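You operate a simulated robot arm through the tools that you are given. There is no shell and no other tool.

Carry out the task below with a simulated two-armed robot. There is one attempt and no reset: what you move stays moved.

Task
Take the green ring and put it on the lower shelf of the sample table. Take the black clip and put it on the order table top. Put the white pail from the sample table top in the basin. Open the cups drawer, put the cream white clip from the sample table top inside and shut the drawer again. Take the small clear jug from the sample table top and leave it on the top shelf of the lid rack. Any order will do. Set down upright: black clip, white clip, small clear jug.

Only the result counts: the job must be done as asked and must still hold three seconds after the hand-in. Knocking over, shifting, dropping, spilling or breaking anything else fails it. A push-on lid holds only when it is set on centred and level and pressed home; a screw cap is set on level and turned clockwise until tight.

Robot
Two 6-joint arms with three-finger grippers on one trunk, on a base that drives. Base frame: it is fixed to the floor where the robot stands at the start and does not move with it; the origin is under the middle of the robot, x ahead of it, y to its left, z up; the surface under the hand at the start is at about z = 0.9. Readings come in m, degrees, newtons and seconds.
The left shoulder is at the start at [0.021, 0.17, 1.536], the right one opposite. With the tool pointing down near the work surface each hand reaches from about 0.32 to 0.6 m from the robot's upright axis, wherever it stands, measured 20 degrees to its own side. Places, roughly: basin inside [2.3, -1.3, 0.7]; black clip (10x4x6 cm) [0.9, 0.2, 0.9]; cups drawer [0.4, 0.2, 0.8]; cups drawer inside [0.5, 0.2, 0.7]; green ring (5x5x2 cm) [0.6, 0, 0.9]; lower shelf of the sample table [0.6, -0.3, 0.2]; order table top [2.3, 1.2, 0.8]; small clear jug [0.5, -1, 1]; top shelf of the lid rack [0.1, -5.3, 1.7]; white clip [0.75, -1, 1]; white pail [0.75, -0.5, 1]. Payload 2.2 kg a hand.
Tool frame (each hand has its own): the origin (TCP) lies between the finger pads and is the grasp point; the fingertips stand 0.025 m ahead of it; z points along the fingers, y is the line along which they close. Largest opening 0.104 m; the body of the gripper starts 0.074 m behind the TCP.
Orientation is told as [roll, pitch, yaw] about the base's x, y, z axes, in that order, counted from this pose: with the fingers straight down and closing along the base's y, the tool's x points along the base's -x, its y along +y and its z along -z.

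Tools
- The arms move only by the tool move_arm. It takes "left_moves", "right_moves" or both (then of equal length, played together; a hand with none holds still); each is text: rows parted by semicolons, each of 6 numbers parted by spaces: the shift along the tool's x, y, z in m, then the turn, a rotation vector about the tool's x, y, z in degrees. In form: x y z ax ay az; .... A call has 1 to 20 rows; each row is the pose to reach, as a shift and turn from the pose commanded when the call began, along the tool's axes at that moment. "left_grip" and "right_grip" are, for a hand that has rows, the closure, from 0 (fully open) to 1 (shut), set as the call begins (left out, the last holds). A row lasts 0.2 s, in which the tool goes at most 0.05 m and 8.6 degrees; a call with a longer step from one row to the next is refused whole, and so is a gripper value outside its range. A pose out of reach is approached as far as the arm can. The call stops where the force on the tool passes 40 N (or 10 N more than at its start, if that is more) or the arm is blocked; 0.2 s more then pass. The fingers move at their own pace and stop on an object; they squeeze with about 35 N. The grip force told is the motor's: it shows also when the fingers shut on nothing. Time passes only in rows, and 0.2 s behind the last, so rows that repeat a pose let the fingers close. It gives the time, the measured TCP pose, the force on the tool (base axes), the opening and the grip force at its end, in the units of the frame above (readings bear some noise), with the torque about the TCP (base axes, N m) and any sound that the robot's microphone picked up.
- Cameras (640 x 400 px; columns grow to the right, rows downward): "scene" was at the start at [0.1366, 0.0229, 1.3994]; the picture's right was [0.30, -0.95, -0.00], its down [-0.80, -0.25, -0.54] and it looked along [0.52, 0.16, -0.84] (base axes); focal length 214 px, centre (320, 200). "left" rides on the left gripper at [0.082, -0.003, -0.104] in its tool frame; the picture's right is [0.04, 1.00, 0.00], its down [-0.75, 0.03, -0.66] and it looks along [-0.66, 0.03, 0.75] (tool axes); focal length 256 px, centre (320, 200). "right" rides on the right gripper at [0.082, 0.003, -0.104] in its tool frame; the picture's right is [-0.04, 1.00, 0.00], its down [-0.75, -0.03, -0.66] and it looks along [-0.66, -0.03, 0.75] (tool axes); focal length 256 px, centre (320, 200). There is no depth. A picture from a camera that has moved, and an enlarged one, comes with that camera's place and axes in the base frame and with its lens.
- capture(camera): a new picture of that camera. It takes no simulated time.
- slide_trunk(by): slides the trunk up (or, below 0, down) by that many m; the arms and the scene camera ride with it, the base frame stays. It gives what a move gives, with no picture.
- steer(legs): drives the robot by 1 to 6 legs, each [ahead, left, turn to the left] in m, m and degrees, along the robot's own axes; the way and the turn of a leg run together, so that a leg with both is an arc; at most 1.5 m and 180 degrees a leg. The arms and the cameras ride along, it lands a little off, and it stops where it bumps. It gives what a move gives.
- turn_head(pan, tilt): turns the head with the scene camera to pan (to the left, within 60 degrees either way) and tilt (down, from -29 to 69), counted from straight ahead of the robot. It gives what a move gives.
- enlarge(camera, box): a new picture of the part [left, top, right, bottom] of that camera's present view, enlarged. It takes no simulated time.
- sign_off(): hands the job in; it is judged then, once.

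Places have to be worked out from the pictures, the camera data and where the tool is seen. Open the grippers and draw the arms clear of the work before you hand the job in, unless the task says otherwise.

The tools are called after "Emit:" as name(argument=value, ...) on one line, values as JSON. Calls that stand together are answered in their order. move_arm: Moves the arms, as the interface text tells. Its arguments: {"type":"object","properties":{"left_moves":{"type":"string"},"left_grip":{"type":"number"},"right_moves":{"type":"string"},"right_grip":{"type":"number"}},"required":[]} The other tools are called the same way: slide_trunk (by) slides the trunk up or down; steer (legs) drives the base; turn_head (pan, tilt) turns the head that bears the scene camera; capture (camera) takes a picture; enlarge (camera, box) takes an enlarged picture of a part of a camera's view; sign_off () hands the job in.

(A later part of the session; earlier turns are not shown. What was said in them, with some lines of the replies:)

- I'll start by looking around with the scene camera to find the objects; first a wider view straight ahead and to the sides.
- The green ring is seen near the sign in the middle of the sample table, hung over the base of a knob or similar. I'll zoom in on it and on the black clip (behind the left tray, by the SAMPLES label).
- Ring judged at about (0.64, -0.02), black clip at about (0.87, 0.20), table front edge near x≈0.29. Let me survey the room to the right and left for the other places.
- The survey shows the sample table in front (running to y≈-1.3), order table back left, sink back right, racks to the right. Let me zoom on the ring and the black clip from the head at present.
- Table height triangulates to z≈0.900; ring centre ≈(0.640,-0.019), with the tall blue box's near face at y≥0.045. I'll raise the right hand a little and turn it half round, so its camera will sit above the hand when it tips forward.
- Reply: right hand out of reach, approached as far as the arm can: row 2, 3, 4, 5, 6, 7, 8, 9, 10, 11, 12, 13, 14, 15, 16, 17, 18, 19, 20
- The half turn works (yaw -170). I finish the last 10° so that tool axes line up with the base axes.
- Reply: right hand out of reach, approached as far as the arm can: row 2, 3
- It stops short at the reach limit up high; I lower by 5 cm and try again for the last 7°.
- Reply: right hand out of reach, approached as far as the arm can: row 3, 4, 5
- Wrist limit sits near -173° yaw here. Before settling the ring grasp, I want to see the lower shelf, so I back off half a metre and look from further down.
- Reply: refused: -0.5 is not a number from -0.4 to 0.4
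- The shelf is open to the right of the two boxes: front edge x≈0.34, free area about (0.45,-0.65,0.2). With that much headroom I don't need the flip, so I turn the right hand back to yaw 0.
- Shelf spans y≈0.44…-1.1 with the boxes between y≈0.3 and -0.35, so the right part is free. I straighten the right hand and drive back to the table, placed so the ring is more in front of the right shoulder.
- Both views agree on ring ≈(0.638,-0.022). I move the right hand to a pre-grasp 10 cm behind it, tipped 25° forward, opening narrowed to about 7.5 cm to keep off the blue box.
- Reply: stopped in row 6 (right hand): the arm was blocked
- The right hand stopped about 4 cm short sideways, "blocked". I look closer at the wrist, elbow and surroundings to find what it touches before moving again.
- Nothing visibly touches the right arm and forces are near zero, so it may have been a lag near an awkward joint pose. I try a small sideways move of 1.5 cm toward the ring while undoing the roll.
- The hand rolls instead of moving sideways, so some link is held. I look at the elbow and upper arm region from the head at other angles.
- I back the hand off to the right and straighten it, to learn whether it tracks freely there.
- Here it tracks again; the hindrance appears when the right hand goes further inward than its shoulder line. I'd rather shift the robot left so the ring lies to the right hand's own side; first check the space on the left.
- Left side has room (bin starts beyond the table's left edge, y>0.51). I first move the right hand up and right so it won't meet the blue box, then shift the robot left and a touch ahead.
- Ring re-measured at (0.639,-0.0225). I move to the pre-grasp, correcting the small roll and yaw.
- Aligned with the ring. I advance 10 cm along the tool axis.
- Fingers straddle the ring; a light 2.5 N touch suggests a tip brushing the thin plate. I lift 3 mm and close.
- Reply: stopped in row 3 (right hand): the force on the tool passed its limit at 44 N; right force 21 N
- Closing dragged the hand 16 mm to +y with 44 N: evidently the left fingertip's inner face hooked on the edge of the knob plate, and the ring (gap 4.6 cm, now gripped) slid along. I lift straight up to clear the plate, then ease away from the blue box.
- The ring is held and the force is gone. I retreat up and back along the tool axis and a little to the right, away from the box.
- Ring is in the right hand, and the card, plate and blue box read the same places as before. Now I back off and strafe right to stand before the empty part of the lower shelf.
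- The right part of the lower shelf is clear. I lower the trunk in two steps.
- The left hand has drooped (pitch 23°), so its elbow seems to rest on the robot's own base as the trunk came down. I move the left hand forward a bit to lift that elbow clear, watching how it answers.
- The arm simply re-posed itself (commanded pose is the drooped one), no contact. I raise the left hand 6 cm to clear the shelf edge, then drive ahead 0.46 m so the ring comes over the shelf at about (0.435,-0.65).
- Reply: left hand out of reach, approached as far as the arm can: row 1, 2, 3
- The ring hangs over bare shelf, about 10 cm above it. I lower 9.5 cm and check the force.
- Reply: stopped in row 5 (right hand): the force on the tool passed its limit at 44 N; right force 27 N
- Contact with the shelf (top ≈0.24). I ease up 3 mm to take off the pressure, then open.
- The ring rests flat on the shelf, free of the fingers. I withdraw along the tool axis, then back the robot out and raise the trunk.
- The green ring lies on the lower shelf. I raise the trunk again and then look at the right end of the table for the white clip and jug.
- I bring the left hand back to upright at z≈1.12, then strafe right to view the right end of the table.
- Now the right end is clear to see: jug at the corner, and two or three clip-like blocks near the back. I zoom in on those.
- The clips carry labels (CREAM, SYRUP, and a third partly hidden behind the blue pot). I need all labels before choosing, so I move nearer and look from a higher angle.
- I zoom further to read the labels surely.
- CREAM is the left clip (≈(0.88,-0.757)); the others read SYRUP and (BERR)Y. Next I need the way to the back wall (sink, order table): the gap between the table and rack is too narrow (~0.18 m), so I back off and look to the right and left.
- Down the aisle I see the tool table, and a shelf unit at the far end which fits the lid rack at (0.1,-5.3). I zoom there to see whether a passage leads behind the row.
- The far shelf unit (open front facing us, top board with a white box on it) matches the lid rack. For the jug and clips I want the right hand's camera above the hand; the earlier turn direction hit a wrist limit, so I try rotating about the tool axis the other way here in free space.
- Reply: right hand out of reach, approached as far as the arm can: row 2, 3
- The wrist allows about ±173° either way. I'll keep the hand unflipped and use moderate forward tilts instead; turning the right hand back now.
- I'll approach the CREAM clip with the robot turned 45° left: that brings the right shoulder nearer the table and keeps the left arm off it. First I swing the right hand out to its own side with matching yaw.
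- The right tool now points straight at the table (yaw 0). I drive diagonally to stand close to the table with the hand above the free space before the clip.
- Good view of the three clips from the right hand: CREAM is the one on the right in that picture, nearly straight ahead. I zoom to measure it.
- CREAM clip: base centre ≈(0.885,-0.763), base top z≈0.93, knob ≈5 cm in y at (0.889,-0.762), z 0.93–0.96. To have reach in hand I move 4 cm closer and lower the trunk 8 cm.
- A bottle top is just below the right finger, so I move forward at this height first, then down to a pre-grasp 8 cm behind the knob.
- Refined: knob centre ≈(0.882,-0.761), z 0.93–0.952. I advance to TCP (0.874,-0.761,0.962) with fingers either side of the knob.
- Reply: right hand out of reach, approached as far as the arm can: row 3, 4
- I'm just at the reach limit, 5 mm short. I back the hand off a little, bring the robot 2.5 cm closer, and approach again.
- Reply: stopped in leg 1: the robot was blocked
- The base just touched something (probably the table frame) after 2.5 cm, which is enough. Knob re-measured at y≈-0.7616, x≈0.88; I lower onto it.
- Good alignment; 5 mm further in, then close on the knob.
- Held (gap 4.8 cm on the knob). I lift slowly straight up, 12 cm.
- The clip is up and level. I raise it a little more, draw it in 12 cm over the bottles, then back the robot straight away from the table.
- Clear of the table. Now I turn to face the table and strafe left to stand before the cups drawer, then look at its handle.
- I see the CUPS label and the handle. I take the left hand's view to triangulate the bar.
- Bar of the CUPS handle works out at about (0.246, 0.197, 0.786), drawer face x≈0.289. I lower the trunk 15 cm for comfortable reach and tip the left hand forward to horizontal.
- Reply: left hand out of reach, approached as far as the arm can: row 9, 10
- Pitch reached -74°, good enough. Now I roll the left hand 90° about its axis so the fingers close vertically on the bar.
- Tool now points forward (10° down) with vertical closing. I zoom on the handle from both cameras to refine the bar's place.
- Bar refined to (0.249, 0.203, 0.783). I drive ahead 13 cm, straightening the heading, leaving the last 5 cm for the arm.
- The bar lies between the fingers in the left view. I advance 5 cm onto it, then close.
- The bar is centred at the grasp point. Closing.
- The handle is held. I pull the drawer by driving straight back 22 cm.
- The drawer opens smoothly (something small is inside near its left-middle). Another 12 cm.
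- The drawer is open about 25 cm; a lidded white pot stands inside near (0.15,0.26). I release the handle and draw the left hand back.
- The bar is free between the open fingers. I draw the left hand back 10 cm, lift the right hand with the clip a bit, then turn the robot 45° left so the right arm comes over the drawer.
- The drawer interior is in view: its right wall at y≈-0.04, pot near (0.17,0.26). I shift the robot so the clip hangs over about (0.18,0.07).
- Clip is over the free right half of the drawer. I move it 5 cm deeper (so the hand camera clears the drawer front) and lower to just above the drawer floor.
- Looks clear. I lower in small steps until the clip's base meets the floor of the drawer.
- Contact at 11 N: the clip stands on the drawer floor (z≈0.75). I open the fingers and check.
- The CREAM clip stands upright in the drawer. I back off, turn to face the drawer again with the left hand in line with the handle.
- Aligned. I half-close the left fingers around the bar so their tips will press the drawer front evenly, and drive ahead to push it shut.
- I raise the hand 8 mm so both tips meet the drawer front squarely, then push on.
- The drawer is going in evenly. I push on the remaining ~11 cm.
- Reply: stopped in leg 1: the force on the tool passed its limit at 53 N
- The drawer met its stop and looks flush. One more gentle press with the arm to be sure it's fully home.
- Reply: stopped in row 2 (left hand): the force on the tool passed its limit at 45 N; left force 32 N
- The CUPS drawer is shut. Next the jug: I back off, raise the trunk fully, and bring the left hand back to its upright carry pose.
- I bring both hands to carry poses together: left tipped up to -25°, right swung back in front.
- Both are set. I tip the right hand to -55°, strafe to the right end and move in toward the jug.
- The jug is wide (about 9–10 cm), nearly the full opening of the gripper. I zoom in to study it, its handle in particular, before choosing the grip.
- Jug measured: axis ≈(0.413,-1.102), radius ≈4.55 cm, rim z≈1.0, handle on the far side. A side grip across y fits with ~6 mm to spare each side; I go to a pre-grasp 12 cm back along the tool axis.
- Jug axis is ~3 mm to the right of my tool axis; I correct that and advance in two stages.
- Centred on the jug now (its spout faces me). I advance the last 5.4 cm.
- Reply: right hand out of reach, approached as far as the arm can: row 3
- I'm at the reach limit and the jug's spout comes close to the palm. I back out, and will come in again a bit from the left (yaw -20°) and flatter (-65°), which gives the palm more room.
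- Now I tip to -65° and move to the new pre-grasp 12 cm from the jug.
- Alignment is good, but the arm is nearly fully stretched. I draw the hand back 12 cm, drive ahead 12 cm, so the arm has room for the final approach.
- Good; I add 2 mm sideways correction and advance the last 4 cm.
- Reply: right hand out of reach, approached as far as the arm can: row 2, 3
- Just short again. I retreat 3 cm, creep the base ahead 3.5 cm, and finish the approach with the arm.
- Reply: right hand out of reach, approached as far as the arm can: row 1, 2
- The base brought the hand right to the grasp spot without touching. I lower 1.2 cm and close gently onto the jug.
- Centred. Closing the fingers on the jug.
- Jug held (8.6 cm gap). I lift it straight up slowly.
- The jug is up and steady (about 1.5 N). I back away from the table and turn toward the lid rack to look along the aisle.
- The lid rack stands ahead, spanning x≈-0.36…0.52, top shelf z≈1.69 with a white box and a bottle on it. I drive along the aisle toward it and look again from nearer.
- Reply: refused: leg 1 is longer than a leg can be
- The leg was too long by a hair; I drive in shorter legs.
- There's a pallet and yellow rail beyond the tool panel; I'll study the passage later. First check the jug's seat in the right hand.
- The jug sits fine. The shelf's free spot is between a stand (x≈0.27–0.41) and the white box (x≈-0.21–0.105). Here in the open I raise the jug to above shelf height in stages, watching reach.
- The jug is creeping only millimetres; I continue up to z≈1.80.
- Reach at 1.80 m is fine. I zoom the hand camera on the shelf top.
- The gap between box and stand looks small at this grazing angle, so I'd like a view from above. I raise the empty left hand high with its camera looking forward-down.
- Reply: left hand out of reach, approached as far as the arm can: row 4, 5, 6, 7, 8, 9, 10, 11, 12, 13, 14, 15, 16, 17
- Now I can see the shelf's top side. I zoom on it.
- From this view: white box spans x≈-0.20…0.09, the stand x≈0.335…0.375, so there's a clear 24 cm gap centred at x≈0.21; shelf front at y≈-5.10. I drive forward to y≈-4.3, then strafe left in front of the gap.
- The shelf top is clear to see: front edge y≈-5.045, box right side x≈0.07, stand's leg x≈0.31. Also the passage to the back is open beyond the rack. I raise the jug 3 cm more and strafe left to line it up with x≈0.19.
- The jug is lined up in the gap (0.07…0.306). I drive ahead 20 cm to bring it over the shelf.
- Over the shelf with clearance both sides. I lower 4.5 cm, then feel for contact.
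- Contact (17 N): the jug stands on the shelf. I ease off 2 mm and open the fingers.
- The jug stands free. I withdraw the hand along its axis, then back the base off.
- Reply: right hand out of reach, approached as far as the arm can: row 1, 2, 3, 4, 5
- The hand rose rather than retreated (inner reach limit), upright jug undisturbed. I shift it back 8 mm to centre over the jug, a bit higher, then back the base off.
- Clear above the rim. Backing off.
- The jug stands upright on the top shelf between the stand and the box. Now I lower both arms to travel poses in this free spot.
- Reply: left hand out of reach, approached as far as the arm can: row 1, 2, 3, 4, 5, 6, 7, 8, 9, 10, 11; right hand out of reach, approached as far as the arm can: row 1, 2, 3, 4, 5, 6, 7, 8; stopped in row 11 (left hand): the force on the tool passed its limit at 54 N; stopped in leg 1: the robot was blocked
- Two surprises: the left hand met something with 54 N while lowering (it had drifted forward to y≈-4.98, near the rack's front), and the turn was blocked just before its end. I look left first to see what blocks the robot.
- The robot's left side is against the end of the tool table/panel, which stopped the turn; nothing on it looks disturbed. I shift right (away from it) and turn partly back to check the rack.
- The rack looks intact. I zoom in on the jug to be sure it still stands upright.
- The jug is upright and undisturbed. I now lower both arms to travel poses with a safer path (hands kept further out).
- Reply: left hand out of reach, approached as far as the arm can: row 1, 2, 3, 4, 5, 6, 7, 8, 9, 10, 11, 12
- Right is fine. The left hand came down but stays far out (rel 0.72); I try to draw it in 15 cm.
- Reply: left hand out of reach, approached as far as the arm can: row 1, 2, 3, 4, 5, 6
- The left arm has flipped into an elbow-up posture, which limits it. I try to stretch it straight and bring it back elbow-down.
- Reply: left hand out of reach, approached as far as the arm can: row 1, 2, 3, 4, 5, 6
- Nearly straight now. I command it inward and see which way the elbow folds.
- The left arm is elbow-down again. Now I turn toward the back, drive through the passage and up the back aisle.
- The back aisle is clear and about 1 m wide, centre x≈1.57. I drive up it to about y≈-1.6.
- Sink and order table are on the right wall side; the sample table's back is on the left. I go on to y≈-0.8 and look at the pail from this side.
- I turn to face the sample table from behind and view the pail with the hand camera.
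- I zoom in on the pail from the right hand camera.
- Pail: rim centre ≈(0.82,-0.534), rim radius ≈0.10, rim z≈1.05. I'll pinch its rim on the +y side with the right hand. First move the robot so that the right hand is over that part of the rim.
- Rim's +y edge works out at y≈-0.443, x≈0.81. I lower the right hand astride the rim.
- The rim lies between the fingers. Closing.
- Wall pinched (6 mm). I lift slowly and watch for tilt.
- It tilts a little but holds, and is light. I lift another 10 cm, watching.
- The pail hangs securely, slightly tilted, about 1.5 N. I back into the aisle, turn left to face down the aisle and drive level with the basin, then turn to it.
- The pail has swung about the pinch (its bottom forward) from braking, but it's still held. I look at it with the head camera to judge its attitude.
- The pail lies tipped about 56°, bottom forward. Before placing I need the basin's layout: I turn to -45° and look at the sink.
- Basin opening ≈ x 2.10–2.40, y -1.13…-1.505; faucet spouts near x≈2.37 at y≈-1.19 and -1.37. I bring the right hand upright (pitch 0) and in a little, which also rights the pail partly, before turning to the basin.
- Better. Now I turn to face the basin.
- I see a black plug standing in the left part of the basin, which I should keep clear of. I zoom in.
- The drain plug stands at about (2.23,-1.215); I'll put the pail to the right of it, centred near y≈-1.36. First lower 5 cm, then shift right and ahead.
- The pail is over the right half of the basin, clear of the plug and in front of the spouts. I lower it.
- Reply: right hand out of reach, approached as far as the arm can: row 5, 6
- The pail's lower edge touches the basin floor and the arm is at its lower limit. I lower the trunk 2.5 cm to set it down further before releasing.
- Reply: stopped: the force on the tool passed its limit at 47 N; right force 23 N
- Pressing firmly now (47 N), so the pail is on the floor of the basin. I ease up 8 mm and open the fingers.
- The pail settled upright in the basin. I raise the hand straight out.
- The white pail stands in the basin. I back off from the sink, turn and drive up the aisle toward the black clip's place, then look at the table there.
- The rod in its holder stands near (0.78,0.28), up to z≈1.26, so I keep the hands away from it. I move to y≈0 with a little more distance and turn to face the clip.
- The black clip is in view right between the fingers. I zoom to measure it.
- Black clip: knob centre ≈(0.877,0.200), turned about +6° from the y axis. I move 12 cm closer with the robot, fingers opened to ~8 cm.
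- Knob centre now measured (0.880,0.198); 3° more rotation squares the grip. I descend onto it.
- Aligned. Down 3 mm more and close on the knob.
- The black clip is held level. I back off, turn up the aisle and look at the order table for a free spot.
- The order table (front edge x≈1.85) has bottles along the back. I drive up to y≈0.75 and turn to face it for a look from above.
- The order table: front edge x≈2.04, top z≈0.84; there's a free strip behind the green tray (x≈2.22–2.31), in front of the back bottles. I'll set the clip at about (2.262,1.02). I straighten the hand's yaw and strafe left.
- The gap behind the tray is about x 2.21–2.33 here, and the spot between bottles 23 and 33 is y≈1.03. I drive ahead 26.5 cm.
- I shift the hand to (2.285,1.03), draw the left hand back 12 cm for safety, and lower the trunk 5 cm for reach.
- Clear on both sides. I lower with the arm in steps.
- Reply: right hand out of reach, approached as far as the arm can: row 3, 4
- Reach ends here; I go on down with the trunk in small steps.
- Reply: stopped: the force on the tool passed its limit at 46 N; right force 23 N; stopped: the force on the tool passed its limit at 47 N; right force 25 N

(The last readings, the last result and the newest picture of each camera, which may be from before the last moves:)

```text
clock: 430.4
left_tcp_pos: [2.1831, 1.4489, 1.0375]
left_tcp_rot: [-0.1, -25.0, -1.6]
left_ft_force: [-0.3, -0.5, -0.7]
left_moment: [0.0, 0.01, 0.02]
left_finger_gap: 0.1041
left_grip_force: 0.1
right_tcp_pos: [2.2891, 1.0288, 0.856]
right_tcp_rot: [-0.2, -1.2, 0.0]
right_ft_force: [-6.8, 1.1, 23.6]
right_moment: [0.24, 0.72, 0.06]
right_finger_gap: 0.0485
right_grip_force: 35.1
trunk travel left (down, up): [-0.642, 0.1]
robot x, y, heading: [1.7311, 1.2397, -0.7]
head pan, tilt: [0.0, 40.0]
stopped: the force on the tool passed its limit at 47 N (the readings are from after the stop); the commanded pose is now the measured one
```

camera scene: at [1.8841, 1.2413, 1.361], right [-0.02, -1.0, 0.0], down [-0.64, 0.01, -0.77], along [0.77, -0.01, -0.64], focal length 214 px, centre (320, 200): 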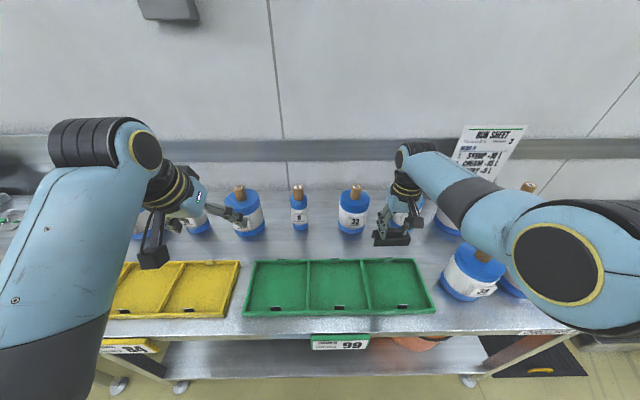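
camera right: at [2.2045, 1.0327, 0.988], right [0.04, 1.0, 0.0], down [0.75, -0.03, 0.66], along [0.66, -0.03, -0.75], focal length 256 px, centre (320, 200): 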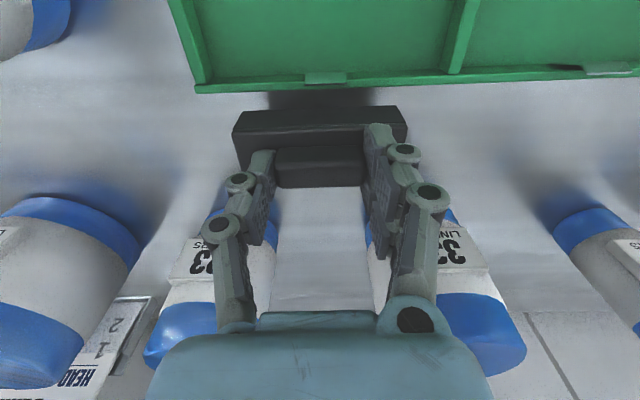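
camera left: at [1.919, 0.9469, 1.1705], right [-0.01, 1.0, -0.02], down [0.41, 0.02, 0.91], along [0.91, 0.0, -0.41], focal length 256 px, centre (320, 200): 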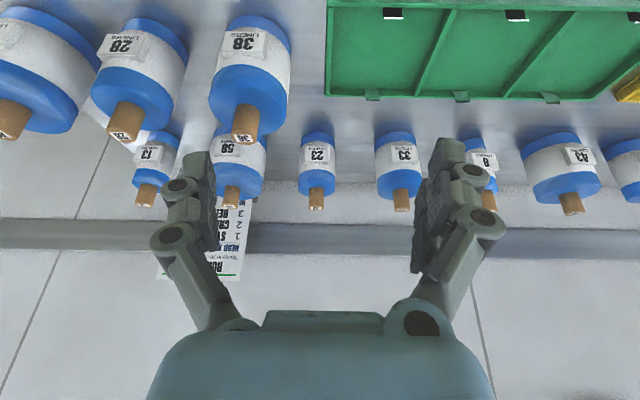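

Contact: the clip stands on the table top (≈0.795). I ease the trunk up 4 mm and release.

Emit:
slide_trunk(by=0.005)

Emit:
move_arm(right_moves="0 0 0 0 0 0; 0 0 0 0 0 0; 0 0 0 0 0 0", right_grip=0.25)

Emit:
capture(camera="right")

```text
clock: 431.0
left_tcp_pos: [2.1829, 1.4499, 1.0416]
left_tcp_rot: [-0.1, -25.0, -1.7]
left_ft_force: [-0.8, 0.1, 0.3]
left_moment: [0.03, -0.02, 0.01]
left_finger_gap: 0.1043
left_grip_force: 0.0
right_tcp_pos: [2.2886, 1.0275, 0.8586]
right_tcp_rot: [-0.2, -0.9, 0.1]
right_ft_force: [0.6, 1.1, -1.3]
right_moment: [0.0, -0.02, 0.02]
right_finger_gap: 0.0485
right_grip_force: 34.7
trunk travel left (down, up): [-0.647, 0.095]
robot x, y, heading: [1.7303, 1.2426, -1.0]
head pan, tilt: [0.0, 40.0]
```

```text
clock: 431.8
left_tcp_pos: [2.1834, 1.4497, 1.0428]
left_tcp_rot: [-0.2, -25.0, -1.7]
left_ft_force: [0.0, 0.4, 1.1]
left_moment: [0.0, 0.02, 0.04]
left_finger_gap: 0.1042
left_grip_force: 0.1
right_tcp_pos: [2.2887, 1.0274, 0.8592]
right_tcp_rot: [-0.3, -1.1, -0.1]
right_ft_force: [0.4, -0.6, 0.0]
right_moment: [0.0, 0.01, 0.02]
right_finger_gap: 0.0784
right_grip_force: 0.1
trunk travel left (down, up): [-0.647, 0.095]
robot x, y, heading: [1.7275, 1.2412, -0.8]
head pan, tilt: [0.0, 40.0]
```

```text
taken
camera right: at [2.2068, 1.0311, 0.9626], right [0.04, 1.0, 0.0], down [0.74, -0.03, 0.67], along [0.67, -0.03, -0.74], focal length 256 px, centre (320, 200)
```

right: 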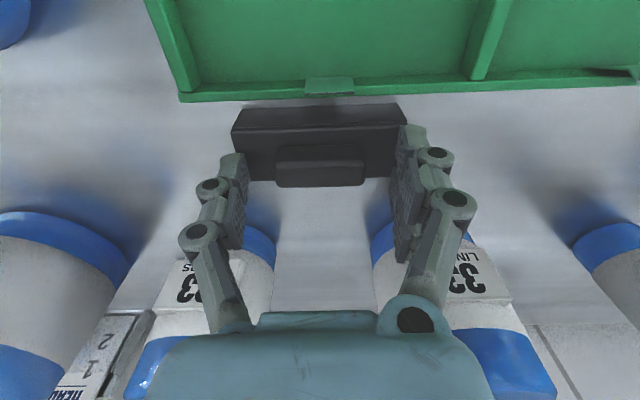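

The black clip stands upright on the order table. I raise the hand straight up and back away.

Emit:
move_arm(right_moves="0 0 -0.02 0 0 0; 0 0 -0.05 0 0 0; 0 0 -0.09 0 0 0; 0 0 -0.13 0 0 0; 0 0 -0.17 0 0 0; 0 0 -0.17 0 0 0")

Emit:
slide_trunk(by=0.09)

Emit:
capture(camera="scene")

Emit:
capture(camera="right")

```text
clock: 433.2
left_tcp_pos: [2.1827, 1.4501, 1.0425]
left_tcp_rot: [0.0, -25.0, -1.7]
left_ft_force: [0.0, 0.1, 0.0]
left_moment: [0.01, -0.03, 0.0]
left_finger_gap: 0.104
left_grip_force: 0.1
right_tcp_pos: [2.3633, 1.0332, 0.9991]
right_tcp_rot: [-0.3, -0.9, 0.1]
right_ft_force: [-0.2, 0.4, 0.4]
right_moment: [-0.01, 0.01, 0.01]
right_finger_gap: 0.078
right_grip_force: 0.2
right hand out of reach, approached as far as the arm can: row 1, 2, 3, 4, 5, 6
trunk travel left (down, up): [-0.647, 0.095]
robot x, y, heading: [1.7307, 1.2442, -1.0]
head pan, tilt: [0.0, 40.0]
```

```text
clock: 434.4
left_tcp_pos: [2.1836, 1.4491, 1.1316]
left_tcp_rot: [0.0, -24.9, -1.7]
left_ft_force: [-0.4, 0.0, -0.1]
left_moment: [0.02, 0.03, -0.02]
left_finger_gap: 0.1041
left_grip_force: 0.0
right_tcp_pos: [2.3625, 1.0332, 1.0857]
right_tcp_rot: [-0.4, -1.0, 0.0]
right_ft_force: [-1.5, -0.2, -0.1]
right_moment: [0.02, 0.0, 0.0]
right_finger_gap: 0.0779
right_grip_force: 0.1
trunk travel left (down, up): [-0.737, 0.005]
robot x, y, heading: [1.7312, 1.2434, -1.1]
head pan, tilt: [0.0, 40.0]
```

```text
taken
camera scene: at [1.8843, 1.2411, 1.4311], right [-0.02, -1.0, 0.0], down [-0.64, 0.01, -0.77], along [0.77, -0.01, -0.64], focal length 214 px, centre (320, 200)
```

scene: 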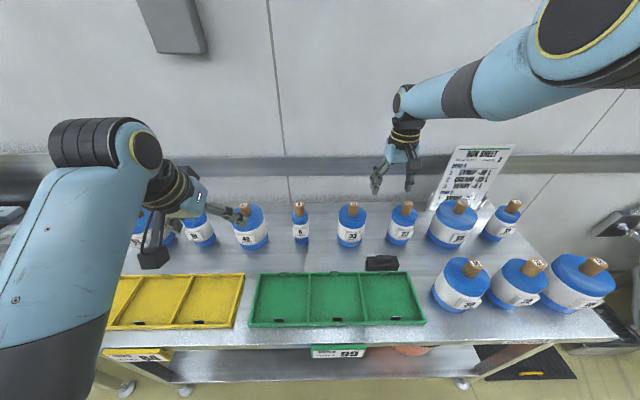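

```text
taken
camera right: at [2.2796, 1.0369, 1.1888], right [0.04, 1.0, 0.0], down [0.74, -0.03, 0.67], along [0.67, -0.03, -0.74], focal length 256 px, centre (320, 200)
```

right: 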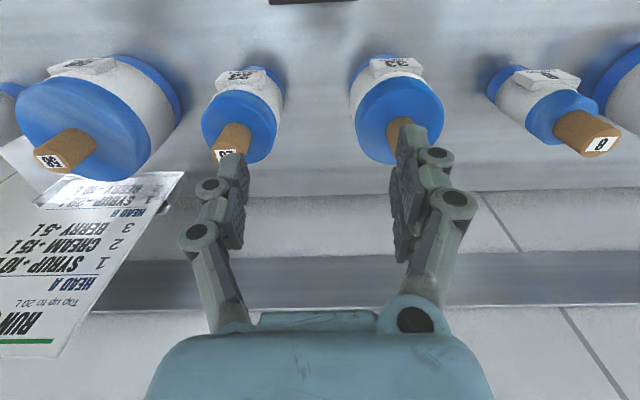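

The clip stands well and the bottles are unmoved. I drive straight back so the hand leaves the table area.

Emit:
steer(legs=[[-0.28, 0, 1.0]])

Emit:
capture(camera="scene")

Emit:
enlarge(camera="scene", box=[270, 150, 470, 275])

```text
clock: 436.4
left_tcp_pos: [1.9033, 1.4583, 1.1315]
left_tcp_rot: [-0.2, -25.0, -0.9]
left_ft_force: [0.5, -0.7, 0.5]
left_moment: [-0.02, 0.02, -0.02]
left_finger_gap: 0.104
left_grip_force: 0.1
right_tcp_pos: [2.0874, 1.0452, 1.0844]
right_tcp_rot: [-0.3, -1.2, 0.8]
right_ft_force: [-0.2, 0.1, -0.2]
right_moment: [-0.04, -0.03, 0.01]
right_finger_gap: 0.0777
right_grip_force: 0.1
trunk travel left (down, up): [-0.737, 0.005]
robot x, y, heading: [1.453, 1.2439, 0.1]
head pan, tilt: [0.0, 40.0]
```

```text
taken
camera scene: at [1.6063, 1.2461, 1.4312], right [0.0, -1.0, 0.0], down [-0.64, 0.0, -0.77], along [0.77, 0.0, -0.64], focal length 214 px, centre (320, 200)
```

scene: 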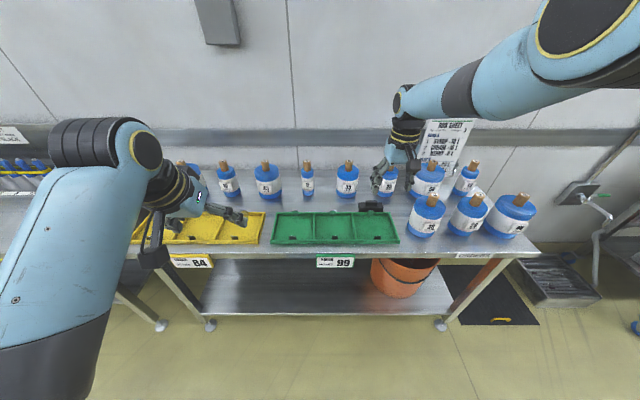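

```text
3.20 times, centred on (370, 212) of scene
camera zoom: at [1.6063, 1.2461, 1.4312], right [0.0, -1.0, 0.0], down [-0.64, 0.0, -0.77], along [0.77, 0.0, -0.64], focal length 686 px, centre (160, 160)
```

zoom: 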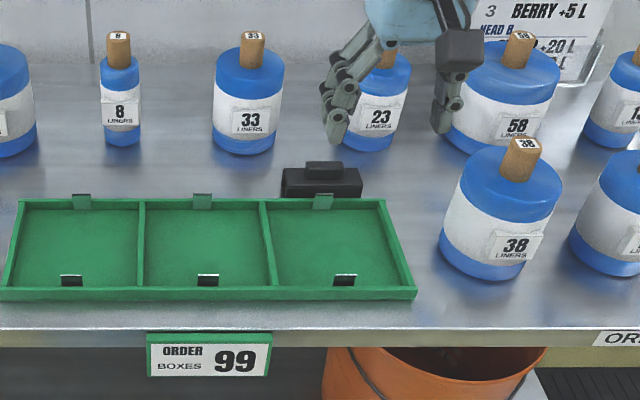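

The clip stands upright behind the green tray. All five items are placed; I turn down the aisle with the arms clear of the tables and take a last look at the sample table from behind.

Emit:
steer(legs=[[0, 0, -90], [0.35, 0, 0]])

Emit:
turn_head(pan=-40, tilt=30)

Emit:
capture(camera="scene")

Emit:
turn_head(pan=20, tilt=25)

Emit:
capture(camera="scene")

```text
clock: 442.5
left_tcp_pos: [1.6191, 0.4353, 1.1324]
left_tcp_rot: [0.0, -24.9, -94.2]
left_ft_force: [0.1, 0.4, 0.3]
left_moment: [0.01, -0.01, 0.0]
left_finger_gap: 0.1042
left_grip_force: 0.0
right_tcp_pos: [1.1968, 0.2742, 1.0842]
right_tcp_rot: [-0.3, -1.0, -92.3]
right_ft_force: [0.0, -0.2, -0.3]
right_moment: [0.0, -0.01, 0.01]
right_finger_gap: 0.0781
right_grip_force: 0.1
trunk travel left (down, up): [-0.737, 0.005]
robot x, y, heading: [1.4341, 0.9014, -93.3]
head pan, tilt: [0.0, 40.0]
```

```text
clock: 443.6
left_tcp_pos: [1.6202, 0.4353, 1.1315]
left_tcp_rot: [0.0, -25.1, -94.2]
left_ft_force: [0.0, -1.0, 0.0]
left_moment: [0.02, -0.04, 0.01]
left_finger_gap: 0.1039
left_grip_force: 0.1
right_tcp_pos: [1.1952, 0.2747, 1.0857]
right_tcp_rot: [-0.2, -1.0, -92.4]
right_ft_force: [-0.8, 0.5, -0.7]
right_moment: [0.03, 0.0, -0.02]
right_finger_gap: 0.0779
right_grip_force: 0.0
trunk travel left (down, up): [-0.737, 0.005]
robot x, y, heading: [1.4317, 0.8972, -93.2]
head pan, tilt: [-40.0, 30.0]
```

```text
taken
camera scene: at [1.3647, 0.7642, 1.4465], right [-0.73, 0.69, 0.0], down [0.34, 0.36, -0.87], along [-0.59, -0.63, -0.5], focal length 214 px, centre (320, 200)
```

scene: 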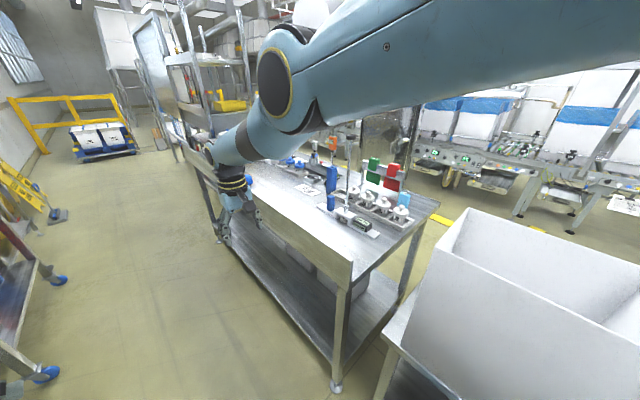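

```text
clock: 444.9
left_tcp_pos: [1.6206, 0.4366, 1.1324]
left_tcp_rot: [-0.1, -25.0, -94.2]
left_ft_force: [0.2, -0.3, 0.3]
left_moment: [-0.01, 0.0, 0.03]
left_finger_gap: 0.1041
left_grip_force: 0.1
right_tcp_pos: [1.1965, 0.2741, 1.0854]
right_tcp_rot: [-0.3, -0.9, -92.5]
right_ft_force: [-0.9, 0.8, -0.8]
right_moment: [0.0, -0.01, -0.01]
right_finger_gap: 0.078
right_grip_force: 0.0
trunk travel left (down, up): [-0.737, 0.005]
robot x, y, heading: [1.4349, 0.8991, -93.3]
head pan, tilt: [20.0, 25.0]
```

```text
taken
camera scene: at [1.453, 0.7418, 1.4545], right [-0.96, -0.28, 0.0], down [-0.12, 0.41, -0.91], along [0.26, -0.87, -0.42], focal length 214 px, centre (320, 200)
```

scene: 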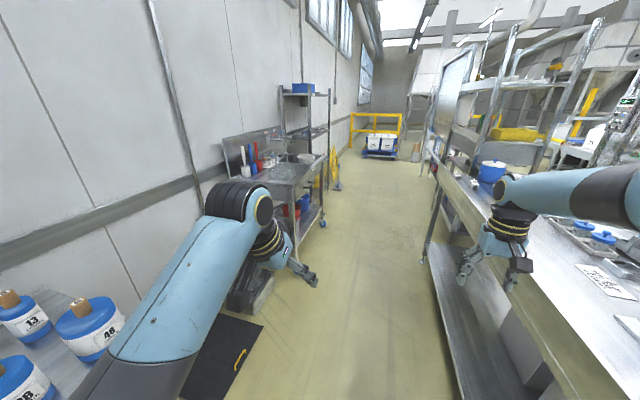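

Everything is in place: clip on the order table, pail in the sink, sample table undisturbed, arms over the open aisle. I open both grippers fully before handing in.

Emit:
move_arm(left_moves="0 0 0 0 0 0; 0 0 0 0 0 0; 0 0 0 0 0 0", right_moves="0 0 0 0 0 0; 0 0 0 0 0 0; 0 0 0 0 0 0", left_grip=0, right_grip=0)

Emit:
enlarge(camera="scene", box=[210, 120, 370, 230])

```text
clock: 445.7
left_tcp_pos: [1.6199, 0.4354, 1.1326]
left_tcp_rot: [-0.1, -25.0, -94.2]
left_ft_force: [0.2, -0.1, -0.5]
left_moment: [-0.02, 0.0, 0.0]
left_finger_gap: 0.104
left_grip_force: 0.2
right_tcp_pos: [1.1967, 0.2769, 1.0863]
right_tcp_rot: [-0.4, -1.1, -92.3]
right_ft_force: [-0.1, -0.7, 0.7]
right_moment: [0.01, 0.0, 0.02]
right_finger_gap: 0.1039
right_grip_force: 0.0
trunk travel left (down, up): [-0.737, 0.005]
robot x, y, heading: [1.4309, 0.8979, -93.3]
head pan, tilt: [20.0, 25.0]
```

```text
3.64 times, centred on (290, 175) of scene
camera zoom: at [1.4531, 0.7418, 1.4545], right [-0.96, -0.28, 0.0], down [-0.12, 0.41, -0.91], along [0.26, -0.87, -0.42], focal length 780 px, centre (429, 291)
```

zoom: 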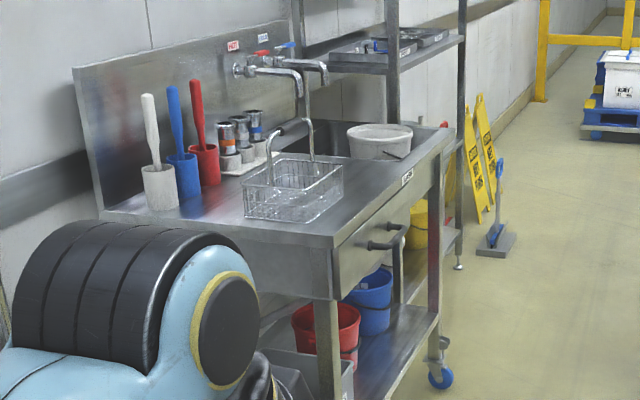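

The pail sits in the basin, rim about level with the counter. Everything asked is done and both grippers are open and clear, so I hand in the job.

Emit:
sign_off()

```text
The job is handed in.
```

I handed the job in with all five items placed. The last pictures of each place showed it as asked.

- **Green ring:** it lies flat on the lower shelf of the sample table, in the empty part to the right of the two boxes.
- **Cream white clip:** it stands upright in the cups drawer, well clear of the pot already in there, and the drawer is pushed shut. I took the clip labelled CREAM. The rough position you gave fits the SYRUP clip slightly better, so I went by the label.
- **Small clear jug:** it stands upright on the top shelf of the lid rack, between the stand and the white box.
- **White pail:** it stands in the basin, to the right of the drain plug.
- **Black clip:** it stands upright on the order table, behind the green tray.

There were four bumps along the way. None left anything visibly moved, but I could not check every object closely afterwards:

- When I gripped the ring, a fingertip caught the edge of the knob plate on the sample table with about 44 N.
- While I was reaching for the white clip, the robot was stopped short at the front of the sample table, probably by its base meeting the frame.
- Near the lid rack, the left hand met something with about 54 N while lowering. I did not find out what. The jug and the items I could see on the rack looked undisturbed afterwards.
- A turn was stopped short just after that, when the robot's left side came up against the end of the tool table.

Both grippers are open and the arms are over the open aisle.
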